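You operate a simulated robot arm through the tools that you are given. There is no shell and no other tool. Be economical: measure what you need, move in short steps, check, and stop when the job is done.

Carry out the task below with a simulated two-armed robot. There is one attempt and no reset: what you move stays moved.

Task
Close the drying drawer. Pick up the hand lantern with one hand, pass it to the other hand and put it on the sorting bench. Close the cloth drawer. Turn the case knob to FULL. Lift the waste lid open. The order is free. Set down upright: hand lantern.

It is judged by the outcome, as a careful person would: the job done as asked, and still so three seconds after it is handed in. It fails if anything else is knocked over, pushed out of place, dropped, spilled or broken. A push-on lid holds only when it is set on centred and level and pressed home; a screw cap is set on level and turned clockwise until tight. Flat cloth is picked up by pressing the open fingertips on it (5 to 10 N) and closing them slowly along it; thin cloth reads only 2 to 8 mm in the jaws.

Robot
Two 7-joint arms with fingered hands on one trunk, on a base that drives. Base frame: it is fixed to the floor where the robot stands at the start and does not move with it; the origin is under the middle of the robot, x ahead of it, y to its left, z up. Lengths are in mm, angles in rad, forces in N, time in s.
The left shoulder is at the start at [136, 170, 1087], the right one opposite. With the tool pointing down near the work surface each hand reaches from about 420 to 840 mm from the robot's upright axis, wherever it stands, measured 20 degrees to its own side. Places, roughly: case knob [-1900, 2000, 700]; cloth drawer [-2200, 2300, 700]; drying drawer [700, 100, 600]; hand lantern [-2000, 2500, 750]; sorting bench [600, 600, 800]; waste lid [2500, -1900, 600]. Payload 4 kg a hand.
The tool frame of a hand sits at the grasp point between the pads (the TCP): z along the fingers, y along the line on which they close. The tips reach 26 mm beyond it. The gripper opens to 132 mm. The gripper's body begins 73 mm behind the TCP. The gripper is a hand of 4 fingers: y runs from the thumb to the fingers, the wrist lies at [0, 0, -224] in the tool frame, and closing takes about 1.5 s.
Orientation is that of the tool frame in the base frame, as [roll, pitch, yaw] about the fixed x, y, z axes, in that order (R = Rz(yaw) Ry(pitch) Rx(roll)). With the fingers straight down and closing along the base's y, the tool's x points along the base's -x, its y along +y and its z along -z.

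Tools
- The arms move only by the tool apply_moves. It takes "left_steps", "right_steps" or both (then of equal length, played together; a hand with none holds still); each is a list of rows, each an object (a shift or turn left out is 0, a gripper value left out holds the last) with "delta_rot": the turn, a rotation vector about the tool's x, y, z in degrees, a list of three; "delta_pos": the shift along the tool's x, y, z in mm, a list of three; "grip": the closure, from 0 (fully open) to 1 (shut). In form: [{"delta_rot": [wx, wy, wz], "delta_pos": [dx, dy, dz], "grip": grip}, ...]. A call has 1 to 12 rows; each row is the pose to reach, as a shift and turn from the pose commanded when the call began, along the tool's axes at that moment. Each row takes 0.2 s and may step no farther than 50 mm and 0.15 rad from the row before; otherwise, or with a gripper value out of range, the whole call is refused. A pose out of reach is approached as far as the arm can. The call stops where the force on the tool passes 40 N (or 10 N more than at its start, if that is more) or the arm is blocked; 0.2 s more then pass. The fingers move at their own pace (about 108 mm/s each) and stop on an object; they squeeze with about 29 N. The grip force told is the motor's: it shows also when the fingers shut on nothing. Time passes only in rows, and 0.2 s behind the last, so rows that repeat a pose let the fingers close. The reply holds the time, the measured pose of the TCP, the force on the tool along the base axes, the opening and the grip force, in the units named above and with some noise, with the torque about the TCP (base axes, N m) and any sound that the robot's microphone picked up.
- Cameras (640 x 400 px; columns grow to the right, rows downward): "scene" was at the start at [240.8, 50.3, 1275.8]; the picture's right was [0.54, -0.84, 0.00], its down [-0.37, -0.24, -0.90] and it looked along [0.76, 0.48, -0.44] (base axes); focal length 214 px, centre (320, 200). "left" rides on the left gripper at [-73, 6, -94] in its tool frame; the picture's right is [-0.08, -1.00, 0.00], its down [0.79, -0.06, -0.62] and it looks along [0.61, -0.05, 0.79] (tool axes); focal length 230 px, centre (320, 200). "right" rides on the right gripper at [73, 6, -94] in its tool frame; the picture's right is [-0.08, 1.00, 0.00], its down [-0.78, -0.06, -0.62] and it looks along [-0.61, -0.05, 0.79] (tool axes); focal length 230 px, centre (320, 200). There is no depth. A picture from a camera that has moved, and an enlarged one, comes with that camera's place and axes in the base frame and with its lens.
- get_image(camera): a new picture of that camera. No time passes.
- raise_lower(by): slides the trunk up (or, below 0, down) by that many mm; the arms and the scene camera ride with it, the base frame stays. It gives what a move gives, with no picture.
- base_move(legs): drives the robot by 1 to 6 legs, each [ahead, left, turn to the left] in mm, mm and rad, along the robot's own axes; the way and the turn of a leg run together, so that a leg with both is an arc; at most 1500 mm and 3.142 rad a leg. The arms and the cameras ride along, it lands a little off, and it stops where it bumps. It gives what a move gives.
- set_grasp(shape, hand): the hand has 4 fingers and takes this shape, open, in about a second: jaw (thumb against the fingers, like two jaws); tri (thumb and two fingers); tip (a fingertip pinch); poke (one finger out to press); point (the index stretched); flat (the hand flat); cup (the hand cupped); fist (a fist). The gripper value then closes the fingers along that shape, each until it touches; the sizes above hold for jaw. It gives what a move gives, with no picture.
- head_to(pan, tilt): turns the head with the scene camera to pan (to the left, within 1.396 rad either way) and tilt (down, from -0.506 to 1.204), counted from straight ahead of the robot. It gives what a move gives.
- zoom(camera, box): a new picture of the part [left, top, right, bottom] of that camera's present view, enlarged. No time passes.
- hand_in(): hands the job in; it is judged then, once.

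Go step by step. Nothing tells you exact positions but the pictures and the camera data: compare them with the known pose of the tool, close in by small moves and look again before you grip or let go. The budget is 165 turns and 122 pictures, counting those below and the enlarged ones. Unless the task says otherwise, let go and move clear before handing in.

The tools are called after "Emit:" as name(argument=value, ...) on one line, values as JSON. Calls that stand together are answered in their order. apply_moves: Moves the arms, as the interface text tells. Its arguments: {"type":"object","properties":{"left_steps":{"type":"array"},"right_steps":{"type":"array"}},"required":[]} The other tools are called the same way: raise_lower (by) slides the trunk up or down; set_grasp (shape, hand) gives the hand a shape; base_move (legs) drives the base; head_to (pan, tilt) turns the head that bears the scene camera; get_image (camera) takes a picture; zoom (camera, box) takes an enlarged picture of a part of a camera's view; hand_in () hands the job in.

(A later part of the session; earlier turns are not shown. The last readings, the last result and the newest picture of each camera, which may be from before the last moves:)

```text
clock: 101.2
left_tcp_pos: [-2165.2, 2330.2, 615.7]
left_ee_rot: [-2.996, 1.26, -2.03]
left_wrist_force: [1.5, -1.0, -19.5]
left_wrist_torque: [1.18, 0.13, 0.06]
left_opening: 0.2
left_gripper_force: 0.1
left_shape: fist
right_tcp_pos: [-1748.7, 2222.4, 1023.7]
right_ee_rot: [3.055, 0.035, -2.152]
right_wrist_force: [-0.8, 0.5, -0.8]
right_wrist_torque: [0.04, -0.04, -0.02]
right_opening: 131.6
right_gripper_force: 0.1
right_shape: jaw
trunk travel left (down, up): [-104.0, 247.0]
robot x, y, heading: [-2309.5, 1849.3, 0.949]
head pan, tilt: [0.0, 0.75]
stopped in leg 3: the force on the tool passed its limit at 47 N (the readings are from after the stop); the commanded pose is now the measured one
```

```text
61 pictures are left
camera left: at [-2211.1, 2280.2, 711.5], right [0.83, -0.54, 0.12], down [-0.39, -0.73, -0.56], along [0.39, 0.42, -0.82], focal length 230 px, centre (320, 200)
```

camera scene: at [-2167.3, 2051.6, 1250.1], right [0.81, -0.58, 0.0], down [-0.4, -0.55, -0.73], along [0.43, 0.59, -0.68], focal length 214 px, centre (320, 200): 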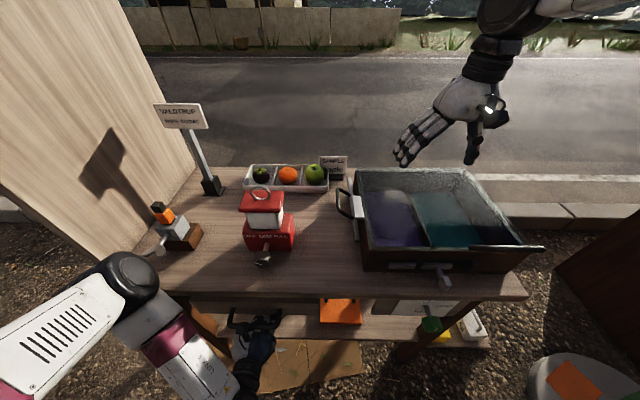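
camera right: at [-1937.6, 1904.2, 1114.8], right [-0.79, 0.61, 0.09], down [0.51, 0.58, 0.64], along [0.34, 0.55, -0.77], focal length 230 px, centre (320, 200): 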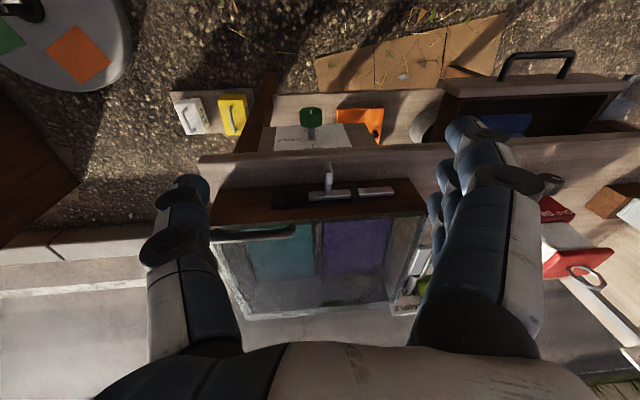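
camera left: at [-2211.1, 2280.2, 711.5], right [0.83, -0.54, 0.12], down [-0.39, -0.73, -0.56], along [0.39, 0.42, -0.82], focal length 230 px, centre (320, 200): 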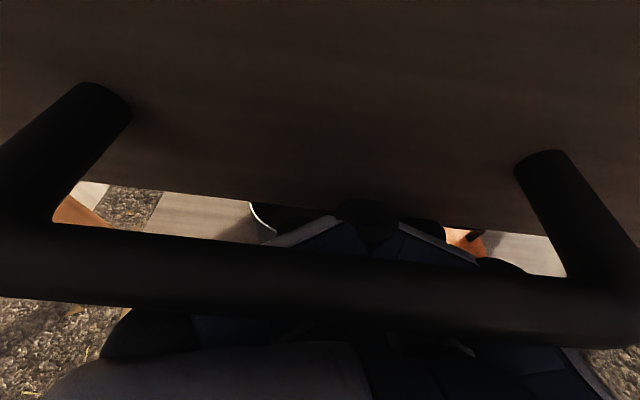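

The fist slid in under the handle bar while pushing. I check how far the drawer is in.

Emit:
zoom(camera="scene", box=[140, 240, 400, 400])

```text
2.46 times, centred on (270, 320) of scene
camera zoom: at [-2167.3, 2051.6, 1250.1], right [0.81, -0.58, 0.0], down [-0.4, -0.55, -0.73], along [0.43, 0.59, -0.68], focal length 528 px, centre (443, -95)
```

zoom: 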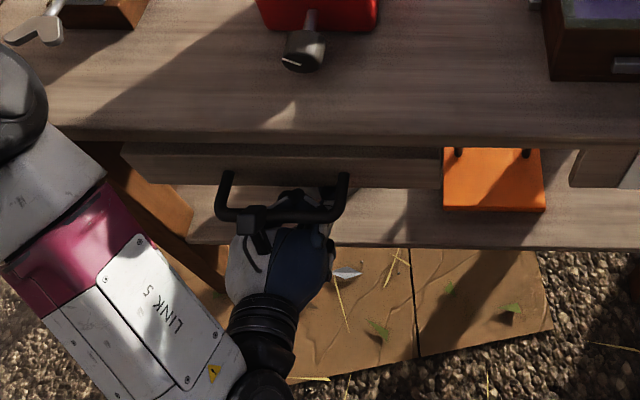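

The drawer looks essentially home. I lower the fist out from under the bar and retreat by hand, then check.

Emit:
apply_moves(left_steps=[{"delta_pos": [10, 0, 0]}, {"delta_pos": [20, 0, 4]}, {"delta_pos": [28, 0, -8]}, {"delta_pos": [28, 0, -30]}, {"delta_pos": [28, 0, -60]}, {"delta_pos": [24, 0, -100]}, {"delta_pos": [20, 0, -140]}])

Emit:
zoom(camera="scene", box=[140, 240, 400, 400])

Emit:
get_image(camera="left")

```text
clock: 102.8
left_tcp_pos: [-2242.7, 2213.7, 637.5]
left_ee_rot: [-2.987, 1.266, -2.015]
left_wrist_force: [0.1, -0.2, -0.1]
left_wrist_torque: [-0.01, -0.01, 0.02]
left_opening: 0.1
left_gripper_force: 0.0
left_shape: fist
right_tcp_pos: [-1749.4, 2222.4, 1022.2]
right_ee_rot: [3.057, 0.037, -2.151]
right_wrist_force: [-0.3, -0.1, 0.5]
right_wrist_torque: [0.0, 0.0, 0.02]
right_opening: 131.9
right_gripper_force: 0.0
right_shape: jaw
trunk travel left (down, up): [-104.0, 247.0]
robot x, y, heading: [-2312.0, 1851.0, 0.95]
head pan, tilt: [0.0, 0.75]
```

```text
2.46 times, centred on (270, 320) of scene
camera zoom: at [-2167.7, 2051.0, 1250.1], right [0.81, -0.58, 0.0], down [-0.4, -0.55, -0.73], along [0.43, 0.59, -0.68], focal length 528 px, centre (443, -95)
```

zoom: 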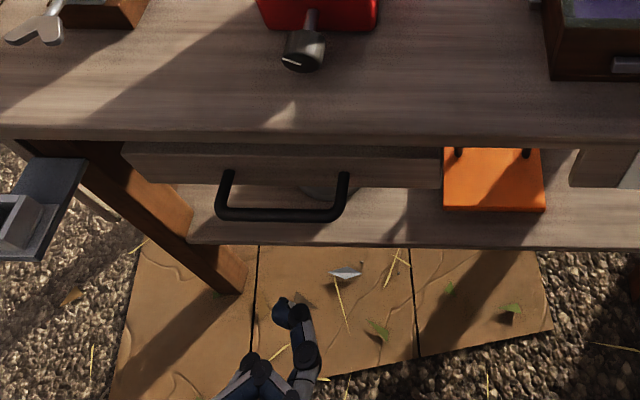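

```text
58 pictures are left
camera left: at [-2289.0, 2165.0, 735.1], right [0.83, -0.54, 0.12], down [-0.39, -0.73, -0.56], along [0.39, 0.42, -0.82], focal length 230 px, centre (320, 200)
```

left: 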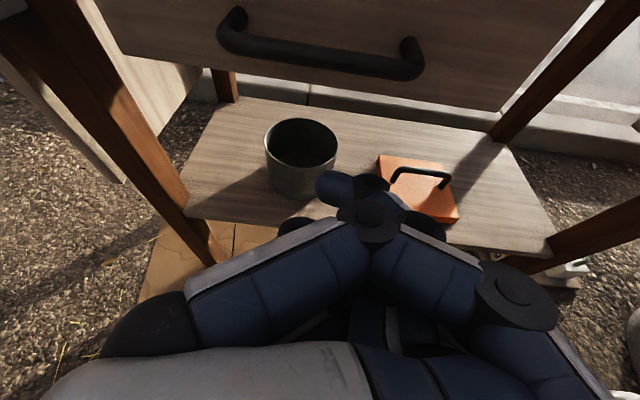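

The fist had slid under the panel, so I make one more push higher up, on the bar itself, to be sure it is home.

Emit:
apply_moves(left_steps=[{"delta_pos": [-20, 0, 4]}, {"delta_pos": [-26, 0, 20]}, {"delta_pos": [-31, 0, 36]}, {"delta_pos": [-35, 0, 48]}, {"delta_pos": [-38, 0, 58]}, {"delta_pos": [-41, 0, 68]}, {"delta_pos": [-44, 0, 78]}, {"delta_pos": [-47, 0, 87]}, {"delta_pos": [-50, 0, 96]}, {"delta_pos": [-53, 0, 105]}, {"delta_pos": [-56, 0, 115]}, {"delta_pos": [-59, 0, 124]}])

Emit:
zoom(camera="scene", box=[140, 240, 400, 400])

```text
clock: 104.6
left_tcp_pos: [-2194.7, 2290.5, 651.1]
left_ee_rot: [-3.017, 1.244, -2.057]
left_wrist_force: [-4.9, -6.9, -13.7]
left_wrist_torque: [0.5, 0.24, -0.29]
left_opening: 0.0
left_gripper_force: 0.1
left_shape: fist
right_tcp_pos: [-1748.5, 2221.8, 1023.8]
right_ee_rot: [3.056, 0.037, -2.15]
right_wrist_force: [0.4, 0.0, -0.5]
right_wrist_torque: [-0.02, 0.01, 0.0]
right_opening: 131.8
right_gripper_force: 0.1
right_shape: jaw
trunk travel left (down, up): [-104.0, 247.0]
robot x, y, heading: [-2312.7, 1850.2, 0.949]
head pan, tilt: [0.0, 0.75]
stopped in row 9 (left hand): the force on the tool passed its limit at 44 N (the readings are from after the stop); the commanded pose is now the measured one
```

```text
2.46 times, centred on (270, 320) of scene
camera zoom: at [-2167.9, 2051.1, 1249.9], right [0.81, -0.58, 0.0], down [-0.4, -0.55, -0.73], along [0.43, 0.59, -0.68], focal length 528 px, centre (443, -95)
```

zoom: 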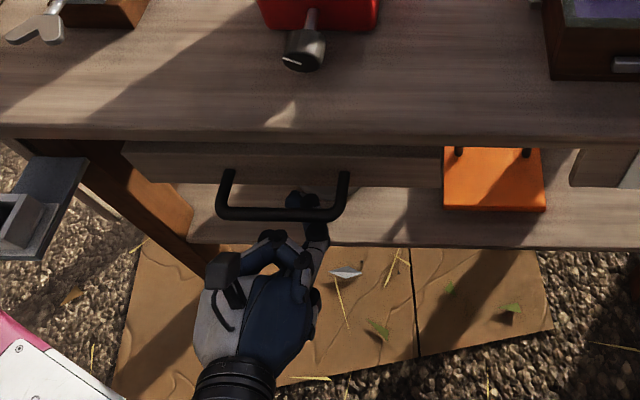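

The panel did not move under 44 N, so the cloth drawer is closed. I retreat the left hand down and back.

Emit:
apply_moves(left_steps=[{"delta_pos": [15, 0, -4]}, {"delta_pos": [30, 0, -8]}, {"delta_pos": [40, 0, -25]}, {"delta_pos": [40, 0, -55]}, {"delta_pos": [40, 0, -90]}, {"delta_pos": [40, 0, -130]}, {"delta_pos": [40, 0, -170]}])

Emit:
base_move(legs=[[-150, 0, 0]])

Emit:
get_image(camera="scene")

```text
clock: 106.2
left_tcp_pos: [-2291.8, 2147.7, 668.1]
left_ee_rot: [-3.007, 1.251, -2.044]
left_wrist_force: [-0.3, -0.1, 1.0]
left_wrist_torque: [0.01, -0.01, -0.02]
left_opening: 0.0
left_gripper_force: 0.1
left_shape: fist
right_tcp_pos: [-1749.2, 2221.3, 1024.4]
right_ee_rot: [3.056, 0.036, -2.148]
right_wrist_force: [-0.2, 0.6, 0.5]
right_wrist_torque: [0.01, 0.02, -0.04]
right_opening: 131.8
right_gripper_force: 0.0
right_shape: jaw
trunk travel left (down, up): [-104.0, 247.0]
robot x, y, heading: [-2310.1, 1848.4, 0.945]
head pan, tilt: [0.0, 0.75]
```

```text
clock: 107.6
left_tcp_pos: [-2378.2, 2026.8, 669.3]
left_ee_rot: [-3.008, 1.25, -2.047]
left_wrist_force: [0.6, 0.6, 0.6]
left_wrist_torque: [0.01, -0.01, 0.02]
left_opening: 0.2
left_gripper_force: 0.1
left_shape: fist
right_tcp_pos: [-1835.3, 2100.1, 1023.6]
right_ee_rot: [3.057, 0.036, -2.152]
right_wrist_force: [-0.6, -0.6, 0.0]
right_wrist_torque: [0.05, -0.03, -0.02]
right_opening: 131.9
right_gripper_force: 0.0
right_shape: jaw
trunk travel left (down, up): [-104.0, 247.0]
robot x, y, heading: [-2398.1, 1728.7, 0.952]
head pan, tilt: [0.0, 0.75]
```

```text
56 pictures are left
camera scene: at [-2254.4, 1929.6, 1250.1], right [0.81, -0.58, 0.0], down [-0.4, -0.55, -0.73], along [0.43, 0.59, -0.68], focal length 214 px, centre (320, 200)
```

scene: 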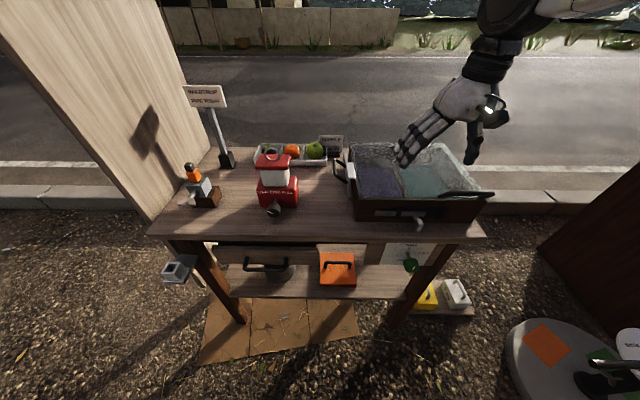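

The cloth drawer is closed. By triangulation the case knob's face is at about p≈570, q≈−2700, z≈708; I zoom to read its dial.

Emit:
zoom(camera="scene", box=[360, 220, 460, 290])

```text
5.71 times, centred on (410, 255) of scene
camera zoom: at [-2254.4, 1929.6, 1250.1], right [0.81, -0.58, 0.0], down [-0.4, -0.55, -0.73], along [0.43, 0.59, -0.68], focal length 1226 px, centre (-194, -114)
```

zoom: 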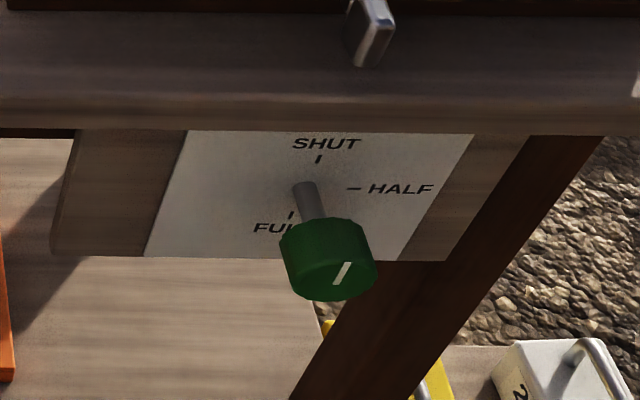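

The dial reads SHUT at 12, HALF at 3 and FULL at 6 o'clock; the knob mark is somewhere between SHUT and HALF. I back up and bring the right hand to a level, open jaw in front of the knob.

Emit:
base_move(legs=[[-215, -25, 0]])

Emit:
apply_moves(right_steps=[{"delta_pos": [-5, 0, 29], "delta_rot": [0, -8, 0], "grip": 0.3}, {"delta_pos": [-11, 0, 57], "delta_rot": [0, -16, 0]}, {"delta_pos": [-16, 0, 86], "delta_rot": [0, -24, 0]}, {"delta_pos": [-22, 0, 114], "delta_rot": [0, -32, 0]}, {"delta_pos": [-27, 0, 143], "delta_rot": [0, -40, 0]}, {"delta_pos": [-33, 0, 172], "delta_rot": [0, -48, 0]}, {"delta_pos": [-38, 0, 200], "delta_rot": [0, -56, 0]}, {"delta_pos": [-44, 0, 229], "delta_rot": [0, -64, 0]}, {"delta_pos": [-49, 0, 258], "delta_rot": [0, -72, 0]}, {"delta_pos": [-55, 0, 286], "delta_rot": [0, -80, 0]}, {"delta_pos": [-60, 0, 315], "delta_rot": [0, -87, 0]}, {"delta_pos": [-60, 0, 315], "delta_rot": [0, -87, 0]}])

Emit:
get_image(camera="right")

Emit:
get_image(camera="scene")

```text
clock: 109.2
left_tcp_pos: [-2481.7, 1840.8, 669.1]
left_ee_rot: [-3.007, 1.25, -2.043]
left_wrist_force: [0.4, 0.2, 0.5]
left_wrist_torque: [-0.02, -0.01, 0.0]
left_opening: 0.0
left_gripper_force: 0.0
left_shape: fist
right_tcp_pos: [-1938.8, 1914.7, 1023.1]
right_ee_rot: [3.055, 0.039, -2.149]
right_wrist_force: [0.2, -0.2, 0.2]
right_wrist_torque: [0.02, -0.04, -0.02]
right_opening: 132.1
right_gripper_force: 0.2
right_shape: jaw
trunk travel left (down, up): [-104.0, 247.0]
robot x, y, heading: [-2496.9, 1542.2, 0.948]
head pan, tilt: [0.0, 0.75]
```

```text
clock: 111.8
left_tcp_pos: [-2481.9, 1841.0, 668.2]
left_ee_rot: [-3.007, 1.25, -2.042]
left_wrist_force: [-0.3, -0.5, 1.1]
left_wrist_torque: [-0.01, 0.02, -0.05]
left_opening: 0.0
left_gripper_force: 0.0
left_shape: fist
right_tcp_pos: [-1902.5, 1984.4, 716.9]
right_ee_rot: [1.611, 1.49, 2.573]
right_wrist_force: [-0.7, 0.4, 0.2]
right_wrist_torque: [-0.02, -0.02, 0.0]
right_opening: 92.6
right_gripper_force: 0.1
right_shape: jaw
trunk travel left (down, up): [-104.0, 247.0]
robot x, y, heading: [-2503.0, 1544.3, 0.948]
head pan, tilt: [0.0, 0.75]
```

```text
54 pictures are left
camera right: at [-1964.7, 1913.8, 646.1], right [-0.81, 0.56, 0.16], down [-0.25, -0.58, 0.78], along [0.53, 0.59, 0.61], focal length 230 px, centre (320, 200)
```

right: 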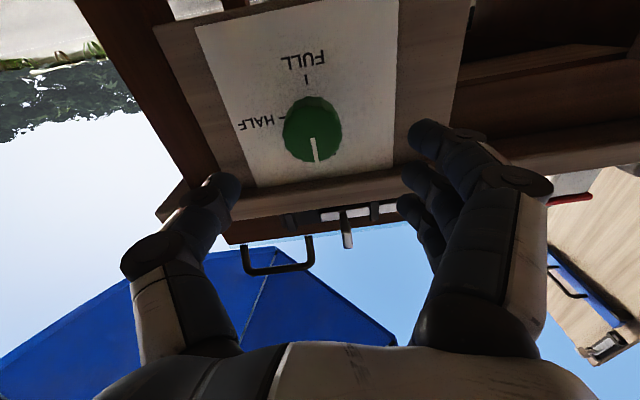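

```text
53 pictures are left
camera scene: at [-2356.9, 1744.3, 1250.1], right [0.81, -0.58, 0.0], down [-0.4, -0.55, -0.73], along [0.43, 0.6, -0.68], focal length 214 px, centre (320, 200)
```

scene: 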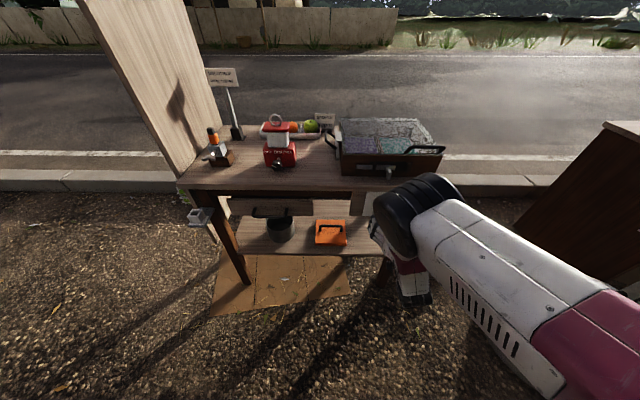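

The wrist view (upside down) shows the mark pointing to SHUT, so the knob needs 180° clockwise through HALF. I pre-rotate the hand back, advance onto the knob and grip.

Emit:
apply_moves(right_steps=[{"delta_pos": [9, -3, 0], "delta_rot": [0, 0, -8]}, {"delta_pos": [9, -3, 0], "delta_rot": [0, 0, -16]}, {"delta_pos": [9, -3, 0], "delta_rot": [0, 0, -24]}, {"delta_pos": [9, -3, 0], "delta_rot": [0, 0, -32]}, {"delta_pos": [9, -3, 0], "delta_rot": [0, 0, -40]}, {"delta_pos": [9, -3, 0], "delta_rot": [0, 0, -48]}, {"delta_pos": [9, -3, 0], "delta_rot": [0, 0, -56]}, {"delta_pos": [9, -3, 0], "delta_rot": [0, 0, -60]}, {"delta_pos": [9, -3, 0], "delta_rot": [0, 0, -60]}])

Emit:
get_image(camera="right")

```text
clock: 114.0
left_tcp_pos: [-2481.6, 1840.6, 668.9]
left_ee_rot: [-3.007, 1.249, -2.042]
left_wrist_force: [-0.4, 1.0, -1.3]
left_wrist_torque: [0.0, 0.01, -0.02]
left_opening: 0.0
left_gripper_force: 0.1
left_shape: fist
right_tcp_pos: [-1876.4, 1957.6, 703.5]
right_ee_rot: [-1.59, 0.59, -0.669]
right_wrist_force: [0.6, 0.2, -0.3]
right_wrist_torque: [0.01, 0.01, -0.02]
right_opening: 92.7
right_gripper_force: 0.1
right_shape: jaw
trunk travel left (down, up): [-104.0, 247.0]
robot x, y, heading: [-2498.9, 1544.0, 0.953]
head pan, tilt: [0.0, 0.75]
stopped in row 9 (right hand): the arm was blocked; the commanded pose is now the measured one
```

```text
52 pictures are left
camera right: at [-1887.9, 1848.6, 658.7], right [-0.5, 0.37, -0.78], down [-0.86, -0.1, 0.5], along [0.1, 0.92, 0.37], focal length 230 px, centre (320, 200)
```

right: 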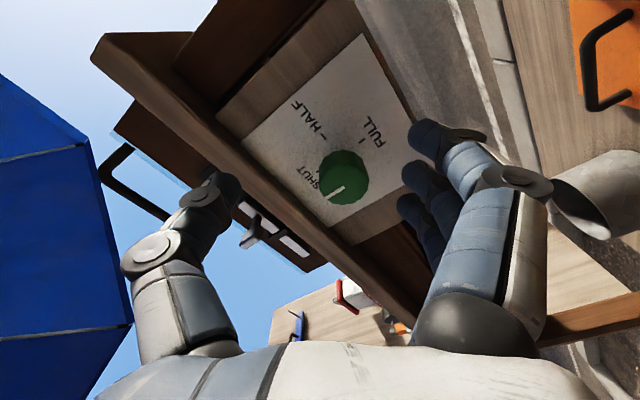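

The hand rotated about 57° but drifted to the right. I shift it back onto the knob axis.

Emit:
apply_moves(right_steps=[{"delta_pos": [-14, 8, 0], "delta_rot": [0, 0, 5]}, {"delta_pos": [-29, 16, 0], "delta_rot": [0, 0, 10]}, {"delta_pos": [-29, 16, 0], "delta_rot": [0, 0, 10]}])

Emit:
get_image(camera="right")

```text
clock: 115.0
left_tcp_pos: [-2482.7, 1841.5, 668.3]
left_ee_rot: [-3.007, 1.249, -2.042]
left_wrist_force: [0.2, 1.0, 0.5]
left_wrist_torque: [0.03, 0.02, 0.02]
left_opening: 0.2
left_gripper_force: 0.1
left_shape: fist
right_tcp_pos: [-1876.3, 1955.3, 702.2]
right_ee_rot: [-1.601, 0.752, -0.733]
right_wrist_force: [-0.6, 0.2, 0.6]
right_wrist_torque: [-0.02, 0.0, 0.02]
right_opening: 92.6
right_gripper_force: 0.1
right_shape: jaw
trunk travel left (down, up): [-104.0, 247.0]
robot x, y, heading: [-2499.9, 1543.6, 0.946]
head pan, tilt: [0.0, 0.75]
stopped in row 3 (right hand): the arm was blocked; the commanded pose is now the measured one
```

```text
51 pictures are left
camera right: at [-1899.4, 1852.4, 649.1], right [-0.57, 0.47, -0.67], down [-0.8, -0.11, 0.6], along [0.21, 0.88, 0.44], focal length 230 px, centre (320, 200)
```

right: 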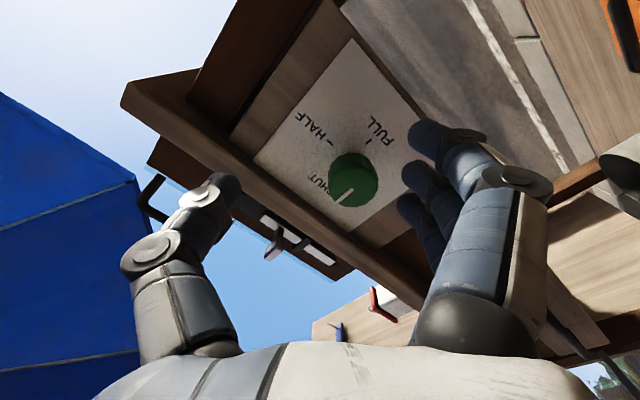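

The arm is at a limit, so I use the base to align: left 33 mm, then forward.

Emit:
base_move(legs=[[0, 34, 0], [40, 0, 0]])

Emit:
get_image(camera="right")

```text
clock: 116.5
left_tcp_pos: [-2485.4, 1892.0, 667.9]
left_ee_rot: [-3.008, 1.249, -2.041]
left_wrist_force: [0.5, -0.2, 0.2]
left_wrist_torque: [-0.03, 0.0, -0.02]
left_opening: 0.1
left_gripper_force: 0.1
left_shape: fist
right_tcp_pos: [-1879.6, 2008.6, 699.3]
right_ee_rot: [-1.603, 0.755, -0.732]
right_wrist_force: [0.8, 0.9, -0.3]
right_wrist_torque: [0.03, -0.01, 0.05]
right_opening: 92.6
right_gripper_force: 0.0
right_shape: jaw
trunk travel left (down, up): [-104.0, 247.0]
robot x, y, heading: [-2505.4, 1596.7, 0.954]
head pan, tilt: [0.0, 0.75]
```

```text
50 pictures are left
camera right: at [-1903.7, 1904.8, 648.5], right [-0.57, 0.47, -0.67], down [-0.8, -0.11, 0.6], along [0.21, 0.88, 0.44], focal length 230 px, centre (320, 200)
```

right: 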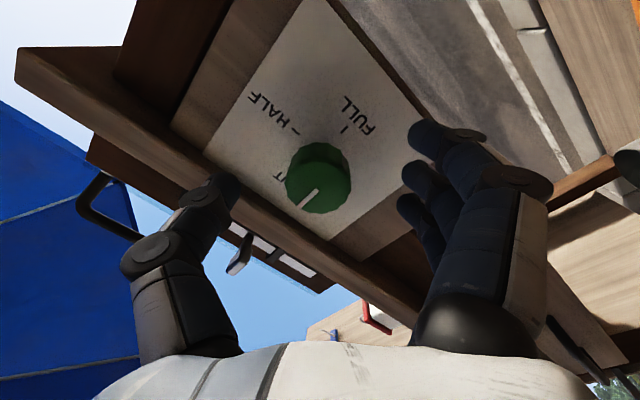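

Well aligned; the hand must rise ~9 mm and advance ~36 mm.

Emit:
apply_moves(right_steps=[{"delta_pos": [-6, -7, 0]}, {"delta_pos": [-6, -7, 10]}, {"delta_pos": [-6, -7, 22]}, {"delta_pos": [-6, -7, 36]}, {"delta_pos": [-6, -7, 36]}])

Emit:
get_image(camera="right")

```text
clock: 117.7
left_tcp_pos: [-2486.9, 1892.0, 668.2]
left_ee_rot: [-3.008, 1.252, -2.044]
left_wrist_force: [0.3, 0.3, 0.2]
left_wrist_torque: [-0.02, 0.01, 0.0]
left_opening: 0.1
left_gripper_force: 0.0
left_shape: fist
right_tcp_pos: [-1850.3, 2031.4, 707.7]
right_ee_rot: [-1.601, 0.753, -0.742]
right_wrist_force: [-0.3, 0.9, 0.2]
right_wrist_torque: [0.02, 0.02, 0.02]
right_opening: 92.7
right_gripper_force: 0.1
right_shape: jaw
trunk travel left (down, up): [-104.0, 247.0]
robot x, y, heading: [-2500.1, 1595.4, 0.956]
head pan, tilt: [0.0, 0.75]
```

```text
49 pictures are left
camera right: at [-1875.1, 1927.0, 656.9], right [-0.56, 0.48, -0.68], down [-0.8, -0.1, 0.59], along [0.21, 0.87, 0.44], focal length 230 px, centre (320, 200)
```

right: 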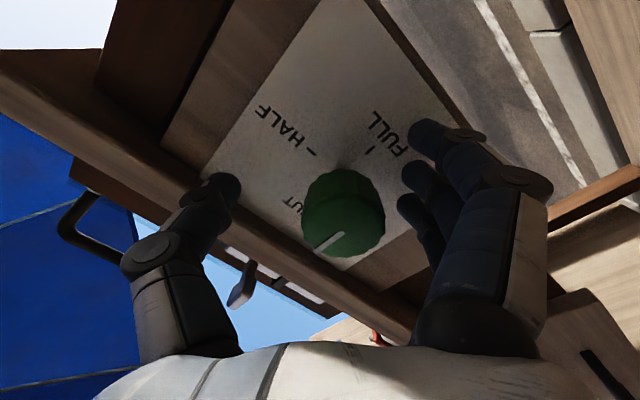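

The fingers straddle the knob. I close the grip.

Emit:
apply_moves(right_steps=[{"delta_pos": [-3, 4, 0], "grip": 0.6}, {"delta_pos": [-6, 8, 0], "grip": 0.8}, {"delta_pos": [-6, 8, 0], "grip": 1}, {"delta_pos": [-6, 8, 0], "grip": 1}, {"delta_pos": [-6, 8, 0], "grip": 1}, {"delta_pos": [-6, 8, 0], "grip": 1}, {"delta_pos": [-6, 8, 0], "grip": 1}])

Emit:
get_image(camera="right")

```text
clock: 119.3
left_tcp_pos: [-2484.8, 1893.1, 668.2]
left_ee_rot: [-3.007, 1.25, -2.043]
left_wrist_force: [-0.2, -0.4, 0.0]
left_wrist_torque: [-0.01, 0.0, -0.01]
left_opening: 0.0
left_gripper_force: 0.0
left_shape: fist
right_tcp_pos: [-1845.6, 2028.8, 708.3]
right_ee_rot: [-1.598, 0.747, -0.761]
right_wrist_force: [19.3, 15.8, 9.0]
right_wrist_torque: [0.22, -0.06, -0.35]
right_opening: 4.0
right_gripper_force: 29.3
right_shape: jaw
trunk travel left (down, up): [-104.0, 247.0]
robot x, y, heading: [-2502.7, 1594.9, 0.951]
head pan, tilt: [0.0, 0.75]
```

```text
48 pictures are left
camera right: at [-1873.2, 1926.8, 656.7], right [-0.55, 0.49, -0.68], down [-0.8, -0.08, 0.59], along [0.23, 0.87, 0.44], focal length 230 px, centre (320, 200)
```

right: 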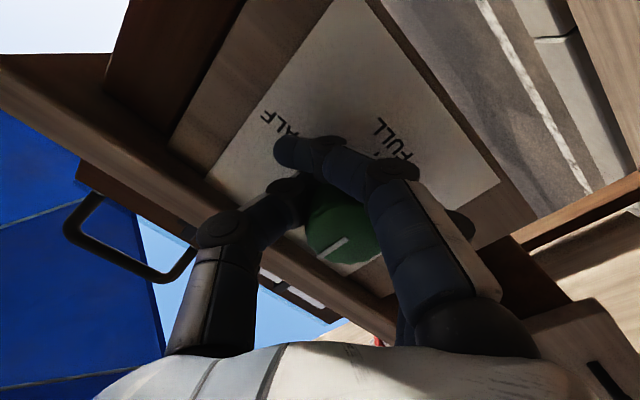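

The fingers closed behind the knob on its shaft; I was too deep. I open, back off ~28 mm and close on the knob itself.

Emit:
apply_moves(right_steps=[{"grip": 0.3}, {"grip": 0.3}, {"grip": 0.3}, {"delta_pos": [-6, 3, -10]}, {"delta_pos": [-8, 5, -20]}, {"delta_pos": [-8, 5, -28], "grip": 0.6}, {"delta_pos": [-8, 5, -28], "grip": 1}, {"delta_pos": [-8, 5, -28], "grip": 1}, {"delta_pos": [-8, 5, -28], "grip": 1}, {"delta_pos": [-8, 5, -28], "grip": 1}, {"delta_pos": [-8, 5, -28], "grip": 1}])

Emit:
get_image(camera="right")

```text
clock: 121.9
left_tcp_pos: [-2486.6, 1892.6, 667.1]
left_ee_rot: [-3.004, 1.249, -2.039]
left_wrist_force: [-0.2, 0.0, -0.2]
left_wrist_torque: [-0.01, -0.02, 0.04]
left_opening: 0.0
left_gripper_force: 0.1
left_shape: fist
right_tcp_pos: [-1852.2, 1992.5, 705.3]
right_ee_rot: [-1.616, 0.74, -0.825]
right_wrist_force: [-7.5, 3.6, -9.0]
right_wrist_torque: [-0.32, -0.06, 0.26]
right_opening: 0.6
right_gripper_force: 29.0
right_shape: jaw
trunk travel left (down, up): [-104.0, 247.0]
robot x, y, heading: [-2505.4, 1595.7, 0.95]
head pan, tilt: [0.0, 0.75]
stopped in row 11 (right hand): the arm was blocked; the commanded pose is now the measured one
```

```text
47 pictures are left
camera right: at [-1884.1, 1890.8, 655.2], right [-0.53, 0.5, -0.68], down [-0.8, -0.03, 0.59], along [0.28, 0.86, 0.42], focal length 230 px, centre (320, 200)
```

right: 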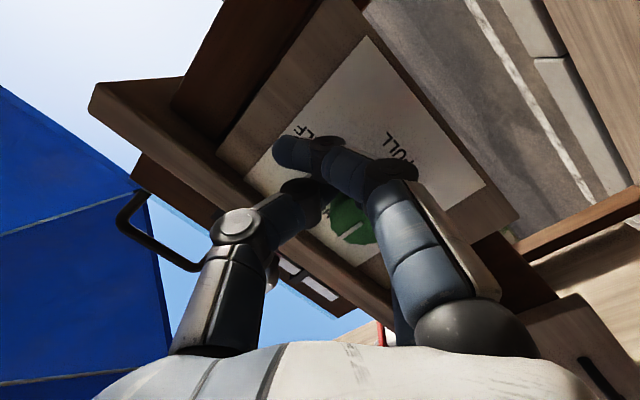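

The hand drifted right and missed the knob; this wrist angle sits at an arm limit. I open, back off and return to the unrotated pose, then shift the base left for comfort.

Emit:
apply_moves(right_steps=[{"grip": 0.3}, {"grip": 0.3}, {"grip": 0.3}])

Emit:
base_move(legs=[[-60, 0, 0], [0, 60, 0]])

Emit:
apply_moves(right_steps=[{"delta_rot": [0, 0, 8]}, {"delta_rot": [0, 0, 16]}, {"delta_rot": [0, 0, 24]}, {"delta_rot": [0, 0, 32]}, {"delta_rot": [0, 0, 40]}, {"delta_rot": [0, 0, 45]}, {"delta_rot": [0, 0, 45]}])

Emit:
get_image(camera="right")

```text
clock: 122.7
left_tcp_pos: [-2486.5, 1893.4, 668.2]
left_ee_rot: [-3.006, 1.25, -2.042]
left_wrist_force: [-0.2, -0.4, 0.5]
left_wrist_torque: [0.03, -0.01, 0.03]
left_opening: 0.2
left_gripper_force: 0.2
left_shape: fist
right_tcp_pos: [-1849.8, 1991.6, 707.5]
right_ee_rot: [-1.61, 0.741, -0.822]
right_wrist_force: [-0.2, 0.3, -1.0]
right_wrist_torque: [-0.01, 0.02, -0.02]
right_opening: 92.3
right_gripper_force: 0.0
right_shape: jaw
trunk travel left (down, up): [-104.0, 247.0]
robot x, y, heading: [-2504.6, 1597.7, 0.952]
head pan, tilt: [0.0, 0.75]
```

```text
clock: 124.5
left_tcp_pos: [-2569.2, 1877.5, 668.7]
left_ee_rot: [-3.005, 1.249, -2.044]
left_wrist_force: [0.6, 0.3, -0.1]
left_wrist_torque: [0.03, -0.01, 0.0]
left_opening: 0.0
left_gripper_force: 0.0
left_shape: fist
right_tcp_pos: [-1933.7, 1977.0, 706.8]
right_ee_rot: [-1.61, 0.739, -0.825]
right_wrist_force: [0.6, -0.8, -0.1]
right_wrist_torque: [0.02, 0.01, 0.02]
right_opening: 92.1
right_gripper_force: 0.2
right_shape: jaw
trunk travel left (down, up): [-104.0, 247.0]
robot x, y, heading: [-2588.3, 1578.2, 0.95]
head pan, tilt: [0.0, 0.75]
```

```text
clock: 126.1
left_tcp_pos: [-2568.3, 1877.9, 667.3]
left_ee_rot: [-3.008, 1.25, -2.044]
left_wrist_force: [-0.3, -0.7, -0.1]
left_wrist_torque: [0.01, 0.02, 0.05]
left_opening: 0.1
left_gripper_force: 0.1
left_shape: fist
right_tcp_pos: [-1932.3, 1977.6, 706.1]
right_ee_rot: [-2.161, 1.518, -1.388]
right_wrist_force: [0.1, -0.4, 0.8]
right_wrist_torque: [-0.03, 0.0, 0.0]
right_opening: 92.5
right_gripper_force: 0.0
right_shape: jaw
trunk travel left (down, up): [-104.0, 247.0]
robot x, y, heading: [-2584.6, 1583.0, 0.944]
head pan, tilt: [0.0, 0.75]
```

```text
46 pictures are left
camera right: at [-2003.1, 1912.3, 636.4], right [-0.7, 0.72, 0.03], down [-0.41, -0.43, 0.8], along [0.59, 0.55, 0.59], focal length 230 px, centre (320, 200)
```

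right: 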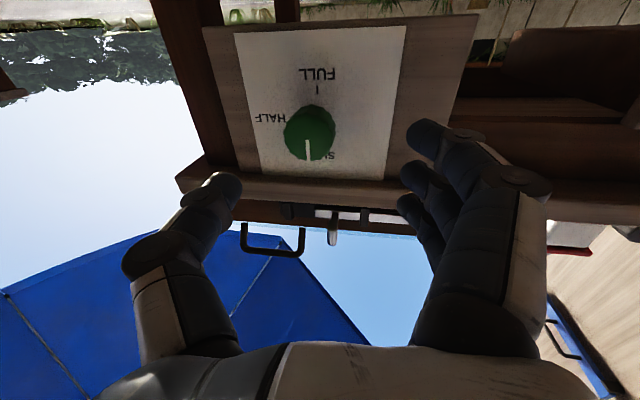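

Good pose now, and I have the knob at p≈559–577, q≈−2700, z≈706. I square the hand and advance until the fingertips just span the knob.

Emit:
apply_moves(right_steps=[{"delta_pos": [0, -12, 0], "delta_rot": [-5, 0, 0]}, {"delta_pos": [0, -24, 4], "delta_rot": [-10, 0, 0]}, {"delta_pos": [-1, -19, 28], "delta_rot": [-10, 0, 0]}, {"delta_pos": [-2, -15, 52], "delta_rot": [-10, 0, 0]}, {"delta_pos": [-2, -12, 75], "delta_rot": [-10, 0, 0]}, {"delta_pos": [-2, -12, 75], "delta_rot": [-10, 0, 0]}])

Emit:
get_image(camera="right")

```text
clock: 127.5
left_tcp_pos: [-2568.6, 1879.6, 667.4]
left_ee_rot: [-3.006, 1.25, -2.043]
left_wrist_force: [0.6, -0.1, 0.2]
left_wrist_torque: [0.02, 0.03, -0.01]
left_opening: 0.0
left_gripper_force: 0.0
left_shape: fist
right_tcp_pos: [-1871.5, 2019.3, 709.4]
right_ee_rot: [-2.322, 1.517, -1.373]
right_wrist_force: [0.0, 0.2, -0.8]
right_wrist_torque: [0.03, 0.02, -0.01]
right_opening: 92.2
right_gripper_force: 0.1
right_shape: jaw
trunk travel left (down, up): [-104.0, 247.0]
robot x, y, heading: [-2589.3, 1581.8, 0.948]
head pan, tilt: [0.0, 0.75]
```

```text
45 pictures are left
camera right: at [-1929.6, 1943.7, 640.4], right [-0.81, 0.58, 0.04], down [-0.32, -0.49, 0.81], along [0.49, 0.64, 0.59], focal length 230 px, centre (320, 200)
```

right: 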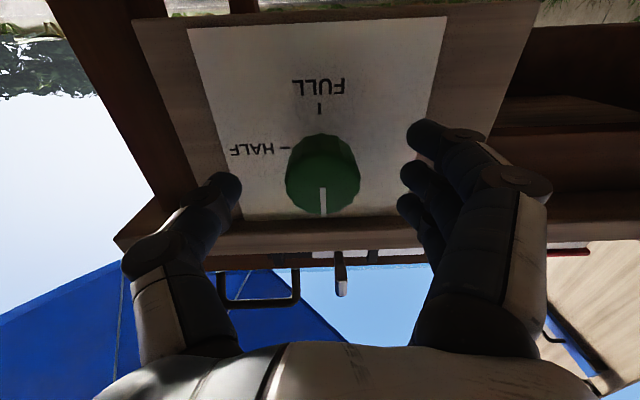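

Centred on the knob. I close.

Emit:
apply_moves(right_steps=[{"grip": 0.6}, {"grip": 1}, {"grip": 1}, {"grip": 1}, {"grip": 1}, {"grip": 1}])

Emit:
get_image(camera="right")

```text
clock: 128.9
left_tcp_pos: [-2568.4, 1879.4, 667.8]
left_ee_rot: [-3.01, 1.25, -2.046]
left_wrist_force: [-0.2, 0.1, -1.1]
left_wrist_torque: [-0.01, -0.01, -0.03]
left_opening: 0.0
left_gripper_force: 0.1
left_shape: fist
right_tcp_pos: [-1871.1, 2020.1, 709.7]
right_ee_rot: [-2.322, 1.517, -1.377]
right_wrist_force: [6.6, -1.1, -0.2]
right_wrist_torque: [0.06, 0.07, -0.1]
right_opening: 20.8
right_gripper_force: 29.2
right_shape: jaw
trunk travel left (down, up): [-104.0, 247.0]
robot x, y, heading: [-2586.7, 1580.8, 0.947]
head pan, tilt: [0.0, 0.75]
```

```text
44 pictures are left
camera right: at [-1928.9, 1943.1, 640.3], right [-0.81, 0.59, 0.04], down [-0.32, -0.49, 0.81], along [0.49, 0.64, 0.59], focal length 230 px, centre (320, 200)
```

right: 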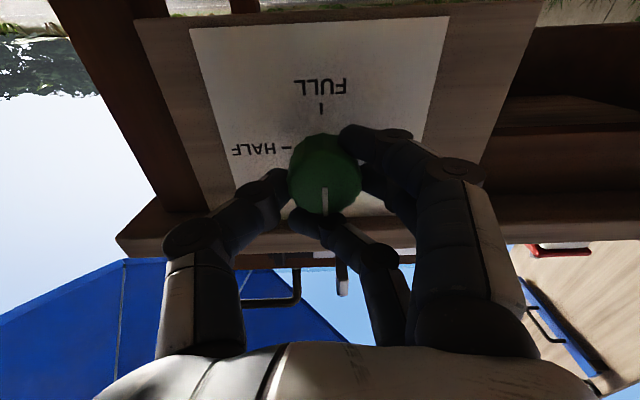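

The hand holds the knob. I turn clockwise.

Emit:
apply_moves(right_steps=[{"delta_rot": [0, 0, 8]}, {"delta_rot": [0, 0, 16]}, {"delta_rot": [0, 0, 24]}, {"delta_rot": [0, 0, 32]}, {"delta_rot": [0, 0, 40]}, {"delta_rot": [0, 0, 48]}, {"delta_rot": [0, 0, 56]}, {"delta_rot": [0, 0, 64]}, {"delta_rot": [0, 0, 72]}, {"delta_rot": [0, 0, 80]}, {"delta_rot": [0, 0, 88]}])

Emit:
get_image(camera="right")

```text
clock: 131.3
left_tcp_pos: [-2567.5, 1878.6, 667.9]
left_ee_rot: [-3.012, 1.249, -2.05]
left_wrist_force: [-0.1, -0.2, -0.4]
left_wrist_torque: [0.01, -0.03, 0.04]
left_opening: 0.0
left_gripper_force: 0.1
left_shape: fist
right_tcp_pos: [-1870.4, 2019.8, 703.7]
right_ee_rot: [1.612, 0.069, 2.518]
right_wrist_force: [14.1, -17.1, -8.7]
right_wrist_torque: [0.04, -0.1, -0.23]
right_opening: 20.6
right_gripper_force: 28.6
right_shape: jaw
trunk travel left (down, up): [-104.0, 247.0]
robot x, y, heading: [-2589.3, 1581.3, 0.946]
head pan, tilt: [0.0, 0.75]
```

```text
43 pictures are left
camera right: at [-1983.7, 1986.6, 709.2], right [0.03, 0.03, 1.0], down [0.28, -0.96, 0.02], along [0.96, 0.28, -0.04], focal length 230 px, centre (320, 200)
```

right: 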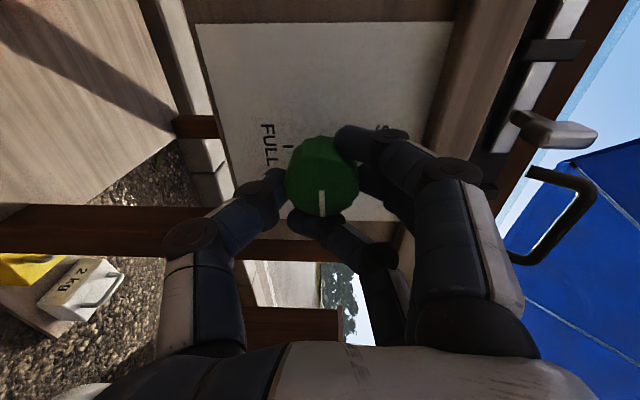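

The knob turned with the hand to HALF. I continue toward FULL.

Emit:
apply_moves(right_steps=[{"delta_rot": [0, 0, 8]}, {"delta_rot": [0, 0, 16]}, {"delta_rot": [0, 0, 24]}, {"delta_rot": [0, 0, 32]}, {"delta_rot": [0, 0, 40]}, {"delta_rot": [0, 0, 48]}, {"delta_rot": [0, 0, 56]}, {"delta_rot": [0, 0, 64]}, {"delta_rot": [0, 0, 72]}, {"delta_rot": [0, 0, 80]}, {"delta_rot": [0, 0, 88]}, {"delta_rot": [0, 0, 92]}])

Emit:
get_image(camera="right")

```text
clock: 133.9
left_tcp_pos: [-2568.7, 1878.6, 669.1]
left_ee_rot: [-3.009, 1.249, -2.046]
left_wrist_force: [0.2, -0.5, 0.0]
left_wrist_torque: [0.04, 0.02, 0.05]
left_opening: 0.2
left_gripper_force: 0.0
left_shape: fist
right_tcp_pos: [-1873.8, 2021.9, 703.6]
right_ee_rot: [2.448, -1.515, 1.644]
right_wrist_force: [-17.1, -7.6, -24.9]
right_wrist_torque: [-0.09, 0.02, 0.11]
right_opening: 20.9
right_gripper_force: 29.1
right_shape: jaw
trunk travel left (down, up): [-104.0, 247.0]
robot x, y, heading: [-2585.4, 1580.0, 0.944]
head pan, tilt: [0.0, 0.75]
```

```text
42 pictures are left
camera right: at [-1922.7, 1947.1, 780.4], right [0.81, -0.58, -0.04], down [-0.4, -0.51, -0.76], along [0.42, 0.63, -0.65], focal length 230 px, centre (320, 200)
```

right: 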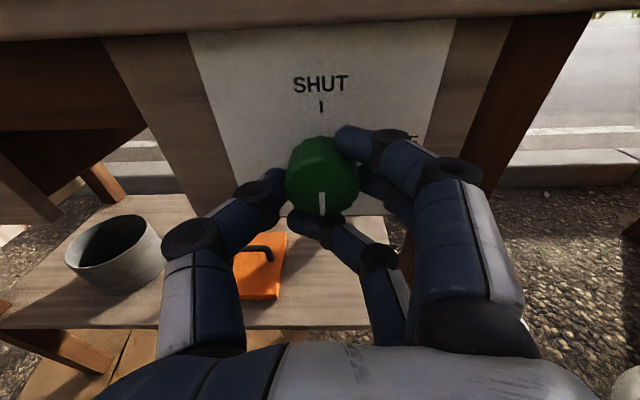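

The mark now points to FULL. I release, back away and verify.

Emit:
apply_moves(right_steps=[{"grip": 0.3}, {"grip": 0.3}, {"grip": 0.3}, {"delta_pos": [0, 0, -30]}, {"delta_pos": [0, 0, -70]}, {"delta_pos": [0, 0, -100]}])

Emit:
get_image(camera="right")

```text
clock: 135.3
left_tcp_pos: [-2568.4, 1879.3, 668.5]
left_ee_rot: [-3.006, 1.251, -2.042]
left_wrist_force: [0.3, -0.1, -0.1]
left_wrist_torque: [-0.01, -0.01, 0.01]
left_opening: 0.2
left_gripper_force: 0.0
left_shape: fist
right_tcp_pos: [-1933.6, 1941.3, 710.2]
right_ee_rot: [2.323, -1.52, 1.765]
right_wrist_force: [-0.2, 0.5, 0.4]
right_wrist_torque: [0.0, -0.03, 0.0]
right_opening: 92.1
right_gripper_force: 0.1
right_shape: jaw
trunk travel left (down, up): [-104.0, 247.0]
robot x, y, heading: [-2585.9, 1582.8, 0.945]
head pan, tilt: [0.0, 0.75]
```

```text
41 pictures are left
camera right: at [-1983.2, 1865.3, 787.1], right [0.81, -0.58, -0.04], down [-0.4, -0.51, -0.76], along [0.43, 0.64, -0.64], focal length 230 px, centre (320, 200)
```

right: 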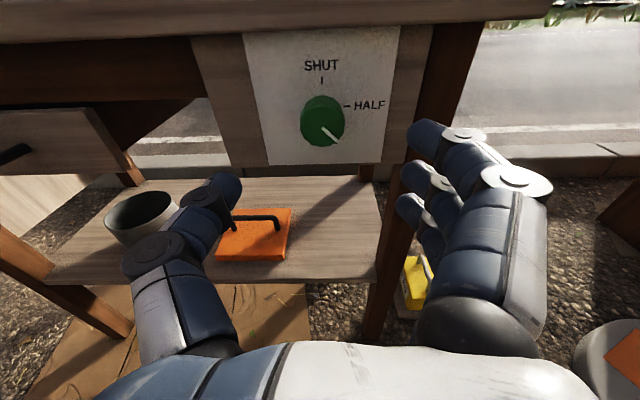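

After release the mark sits at about 4:30, so it slipped back some 45°. I re-grip with the hand turned back 48° and turn the rest, releasing gently.

Emit:
apply_moves(right_steps=[{"delta_rot": [0, 0, -8]}, {"delta_rot": [0, 0, -16]}, {"delta_rot": [0, 0, -24]}, {"delta_rot": [0, 0, -32]}, {"delta_rot": [0, 0, -40]}, {"delta_rot": [0, 0, -48], "delta_pos": [0, 0, 20]}, {"delta_rot": [0, 0, -48], "delta_pos": [0, 0, 60]}, {"delta_rot": [0, 0, -48], "delta_pos": [0, 0, 98]}, {"delta_rot": [0, 0, -48], "delta_pos": [0, 0, 98]}])

Emit:
get_image(camera="right")

```text
clock: 137.3
left_tcp_pos: [-2569.1, 1879.3, 668.3]
left_ee_rot: [-3.005, 1.248, -2.046]
left_wrist_force: [-0.5, 0.1, -0.4]
left_wrist_torque: [0.0, 0.02, -0.03]
left_opening: 0.0
left_gripper_force: 0.0
left_shape: fist
right_tcp_pos: [-1871.2, 2017.3, 710.0]
right_ee_rot: [1.618, -0.694, 2.486]
right_wrist_force: [0.0, 1.1, 0.8]
right_wrist_torque: [0.02, 0.0, -0.01]
right_opening: 92.1
right_gripper_force: 0.0
right_shape: jaw
trunk travel left (down, up): [-104.0, 247.0]
robot x, y, heading: [-2589.5, 1582.9, 0.947]
head pan, tilt: [0.0, 0.75]
```

```text
40 pictures are left
camera right: at [-1967.2, 1973.5, 765.8], right [0.58, -0.39, 0.72], down [0.09, -0.85, -0.53], along [0.81, 0.37, -0.46], focal length 230 px, centre (320, 200)
```

right: 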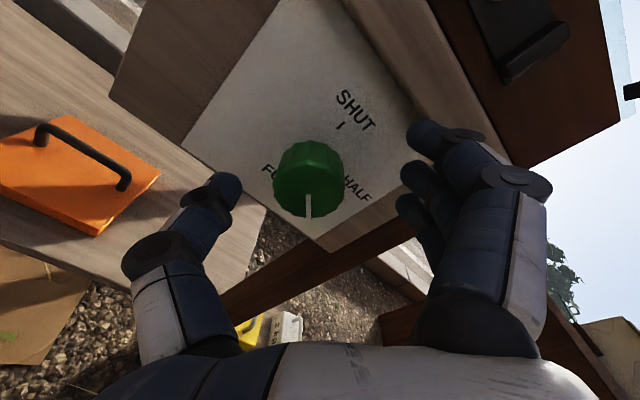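

Mark aligned with the hand axis; I grip and turn the remaining 50°.

Emit:
apply_moves(right_steps=[{"grip": 0.6}, {"grip": 1}, {"grip": 1}, {"grip": 1}, {"grip": 1}, {"delta_rot": [0, 0, 8]}, {"delta_rot": [0, 0, 16]}, {"delta_rot": [0, 0, 24]}, {"delta_rot": [0, 0, 32]}, {"delta_rot": [0, 0, 40]}, {"delta_rot": [0, 0, 47]}, {"delta_rot": [0, 0, 52]}])

Emit:
apply_moves(right_steps=[{"grip": 0.8}, {"grip": 0.75}, {"grip": 0.7}, {"grip": 0.65}, {"grip": 0.6}, {"grip": 0.5}, {"grip": 0.4}, {"grip": 0.3}])

Emit:
get_image(camera="right")

```text
clock: 139.9
left_tcp_pos: [-2568.0, 1878.1, 669.4]
left_ee_rot: [-3.009, 1.249, -2.047]
left_wrist_force: [0.6, 0.0, -0.4]
left_wrist_torque: [0.01, 0.01, 0.01]
left_opening: 0.0
left_gripper_force: 0.0
left_shape: fist
right_tcp_pos: [-1871.7, 2018.4, 707.0]
right_ee_rot: [-2.417, -1.521, 0.22]
right_wrist_force: [7.0, -11.0, 1.8]
right_wrist_torque: [-0.28, -0.48, -0.35]
right_opening: 21.8
right_gripper_force: 29.1
right_shape: jaw
trunk travel left (down, up): [-104.0, 247.0]
robot x, y, heading: [-2587.0, 1580.7, 0.948]
head pan, tilt: [0.0, 0.75]
```

```text
clock: 141.7
left_tcp_pos: [-2569.2, 1878.9, 668.7]
left_ee_rot: [-3.008, 1.251, -2.045]
left_wrist_force: [0.4, -0.1, 0.4]
left_wrist_torque: [0.01, 0.04, -0.02]
left_opening: 0.0
left_gripper_force: 0.1
left_shape: fist
right_tcp_pos: [-1872.9, 2019.2, 707.2]
right_ee_rot: [-2.439, -1.523, 0.245]
right_wrist_force: [0.1, 0.0, -0.4]
right_wrist_torque: [-0.02, 0.0, 0.0]
right_opening: 92.4
right_gripper_force: 0.0
right_shape: jaw
trunk travel left (down, up): [-104.0, 247.0]
robot x, y, heading: [-2590.7, 1582.3, 0.946]
head pan, tilt: [0.0, 0.75]
```

```text
39 pictures are left
camera right: at [-1918.9, 1940.4, 783.8], right [0.8, -0.58, -0.11], down [-0.45, -0.47, -0.76], along [0.39, 0.66, -0.64], focal length 230 px, centre (320, 200)
```

right: 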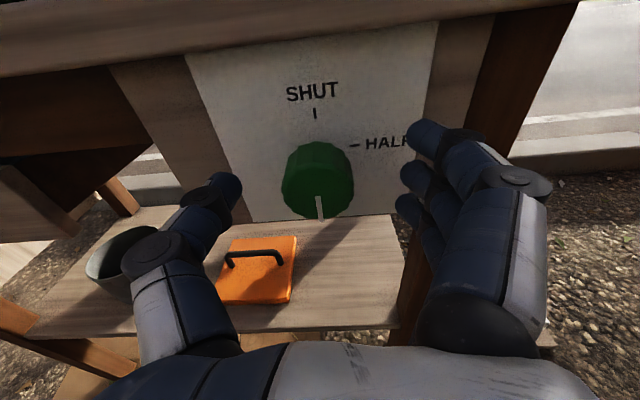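

The knob now stays at FULL. I back the hand out and check once more.

Emit:
apply_moves(right_steps=[{"delta_pos": [0, 0, -30]}, {"delta_pos": [0, 0, -70]}, {"delta_pos": [0, 0, -110]}])

Emit:
zoom(camera="right", box=[230, 20, 410, 180])

```text
clock: 142.5
left_tcp_pos: [-2569.2, 1879.0, 668.7]
left_ee_rot: [-3.007, 1.249, -2.044]
left_wrist_force: [0.1, 0.1, 0.2]
left_wrist_torque: [0.01, 0.01, -0.02]
left_opening: 0.0
left_gripper_force: 0.1
left_shape: fist
right_tcp_pos: [-1937.1, 1928.9, 710.9]
right_ee_rot: [-2.433, -1.524, 0.235]
right_wrist_force: [0.3, 0.1, 0.1]
right_wrist_torque: [-0.02, 0.02, -0.01]
right_opening: 91.9
right_gripper_force: 0.1
right_shape: jaw
trunk travel left (down, up): [-104.0, 247.0]
robot x, y, heading: [-2587.2, 1582.2, 0.943]
head pan, tilt: [0.0, 0.75]
```

```text
2.50 times, centred on (320, 100) of right
camera zoom: at [-1982.7, 1850.5, 788.5], right [0.8, -0.58, -0.11], down [-0.45, -0.47, -0.76], along [0.39, 0.66, -0.64], focal length 575 px, centre (320, 450)
```

zoom: 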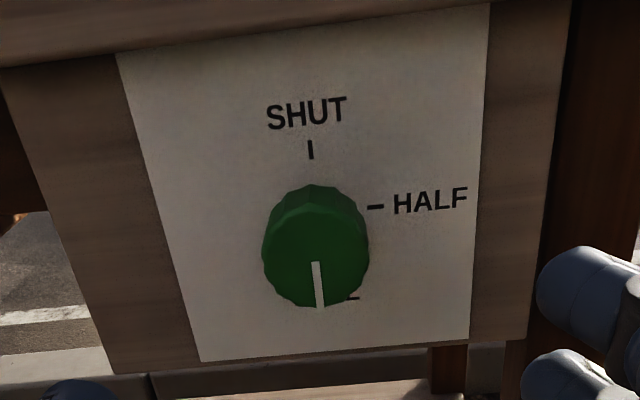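

The knob is at FULL. Next the lantern: I plan to lift it by its top ring with the right hand (top-down), hand it to a level left hand gripping its white body, and place it with the left. First I unroll the right wrist while raising the left hand.

Emit:
set_grasp(hand="left", shape="jaw")

Emit:
apply_moves(right_steps=[{"delta_rot": [0, 0, -8], "delta_pos": [0, 0, -10]}, {"delta_rot": [0, 0, -16], "delta_pos": [0, 0, -20]}, {"delta_rot": [0, 0, -24], "delta_pos": [0, 0, -20]}, {"delta_rot": [0, 0, -32], "delta_pos": [0, 0, -20]}, {"delta_rot": [0, 0, -40], "delta_pos": [0, 0, -20]}, {"delta_rot": [0, 0, -48], "delta_pos": [0, 0, -20]}, {"delta_rot": [0, 0, -56], "delta_pos": [0, 0, -20]}, {"delta_rot": [0, 0, -64], "delta_pos": [0, 0, -20]}, {"delta_rot": [0, 0, -72], "delta_pos": [0, 0, -20]}, {"delta_rot": [0, 0, -80], "delta_pos": [0, 0, -20]}, {"delta_rot": [0, 0, -88], "delta_pos": [0, 0, -20]}, {"delta_rot": [0, 0, -96], "delta_pos": [0, 0, -20]}], left_steps=[{"delta_pos": [-20, 0, 20]}, {"delta_pos": [-40, 0, 40]}, {"delta_pos": [-60, 0, 60]}, {"delta_pos": [-80, 0, 80]}, {"delta_pos": [-100, 0, 100]}, {"delta_pos": [-120, 0, 120]}, {"delta_pos": [-140, 0, 140]}, {"delta_pos": [-160, 0, 160]}, {"delta_pos": [-180, 0, 180]}, {"delta_pos": [-200, 0, 200]}, {"delta_pos": [-215, 0, 220]}, {"delta_pos": [-215, 0, 220]}])

Emit:
apply_moves(right_steps=[{"delta_rot": [0, 0, -8]}, {"delta_rot": [0, 0, -16]}, {"delta_rot": [0, 0, -24]}, {"delta_rot": [0, 0, -32]}, {"delta_rot": [0, 0, -40]}, {"delta_rot": [0, 0, -48]}, {"delta_rot": [0, 0, -56]}, {"delta_rot": [0, 0, -64]}, {"delta_rot": [0, 0, -72]}, {"delta_rot": [0, 0, -80]}, {"delta_rot": [0, 0, -84]}])

```text
clock: 143.4
left_tcp_pos: [-2568.7, 1878.4, 668.2]
left_ee_rot: [-3.009, 1.249, -2.043]
left_wrist_force: [0.0, 0.0, 0.0]
left_wrist_torque: [0.0, -0.01, 0.01]
left_opening: 132.0
left_gripper_force: 0.0
left_shape: jaw
right_tcp_pos: [-1936.8, 1929.2, 712.2]
right_ee_rot: [-2.438, -1.523, 0.243]
right_wrist_force: [-0.2, 0.2, 0.3]
right_wrist_torque: [0.01, 0.02, 0.0]
right_opening: 91.8
right_gripper_force: 0.1
right_shape: jaw
trunk travel left (down, up): [-104.0, 247.0]
robot x, y, heading: [-2586.4, 1581.2, 0.945]
head pan, tilt: [0.0, 0.75]
```

```text
clock: 146.0
left_tcp_pos: [-2417.6, 2112.8, 804.4]
left_ee_rot: [-3.007, 1.252, -2.045]
left_wrist_force: [0.0, -0.6, 0.0]
left_wrist_torque: [0.0, 0.03, 0.0]
left_opening: 132.1
left_gripper_force: 0.0
left_shape: jaw
right_tcp_pos: [-1948.5, 1912.3, 712.3]
right_ee_rot: [1.609, 0.076, 2.52]
right_wrist_force: [-0.3, -0.9, -0.5]
right_wrist_torque: [0.0, 0.02, 0.01]
right_opening: 91.8
right_gripper_force: 0.0
right_shape: jaw
trunk travel left (down, up): [-104.0, 247.0]
robot x, y, heading: [-2585.6, 1581.6, 0.949]
head pan, tilt: [0.0, 0.75]
```

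```text
clock: 148.4
left_tcp_pos: [-2417.4, 2110.5, 803.4]
left_ee_rot: [-3.008, 1.25, -2.042]
left_wrist_force: [-0.4, 0.4, -0.4]
left_wrist_torque: [-0.02, 0.02, -0.03]
left_opening: 131.8
left_gripper_force: 0.0
left_shape: jaw
right_tcp_pos: [-1947.4, 1913.7, 712.7]
right_ee_rot: [2.468, 1.523, -2.869]
right_wrist_force: [0.5, 0.3, 0.3]
right_wrist_torque: [0.0, 0.0, 0.0]
right_opening: 92.2
right_gripper_force: 0.1
right_shape: jaw
trunk travel left (down, up): [-104.0, 247.0]
robot x, y, heading: [-2588.0, 1579.9, 0.949]
head pan, tilt: [0.0, 0.75]
```

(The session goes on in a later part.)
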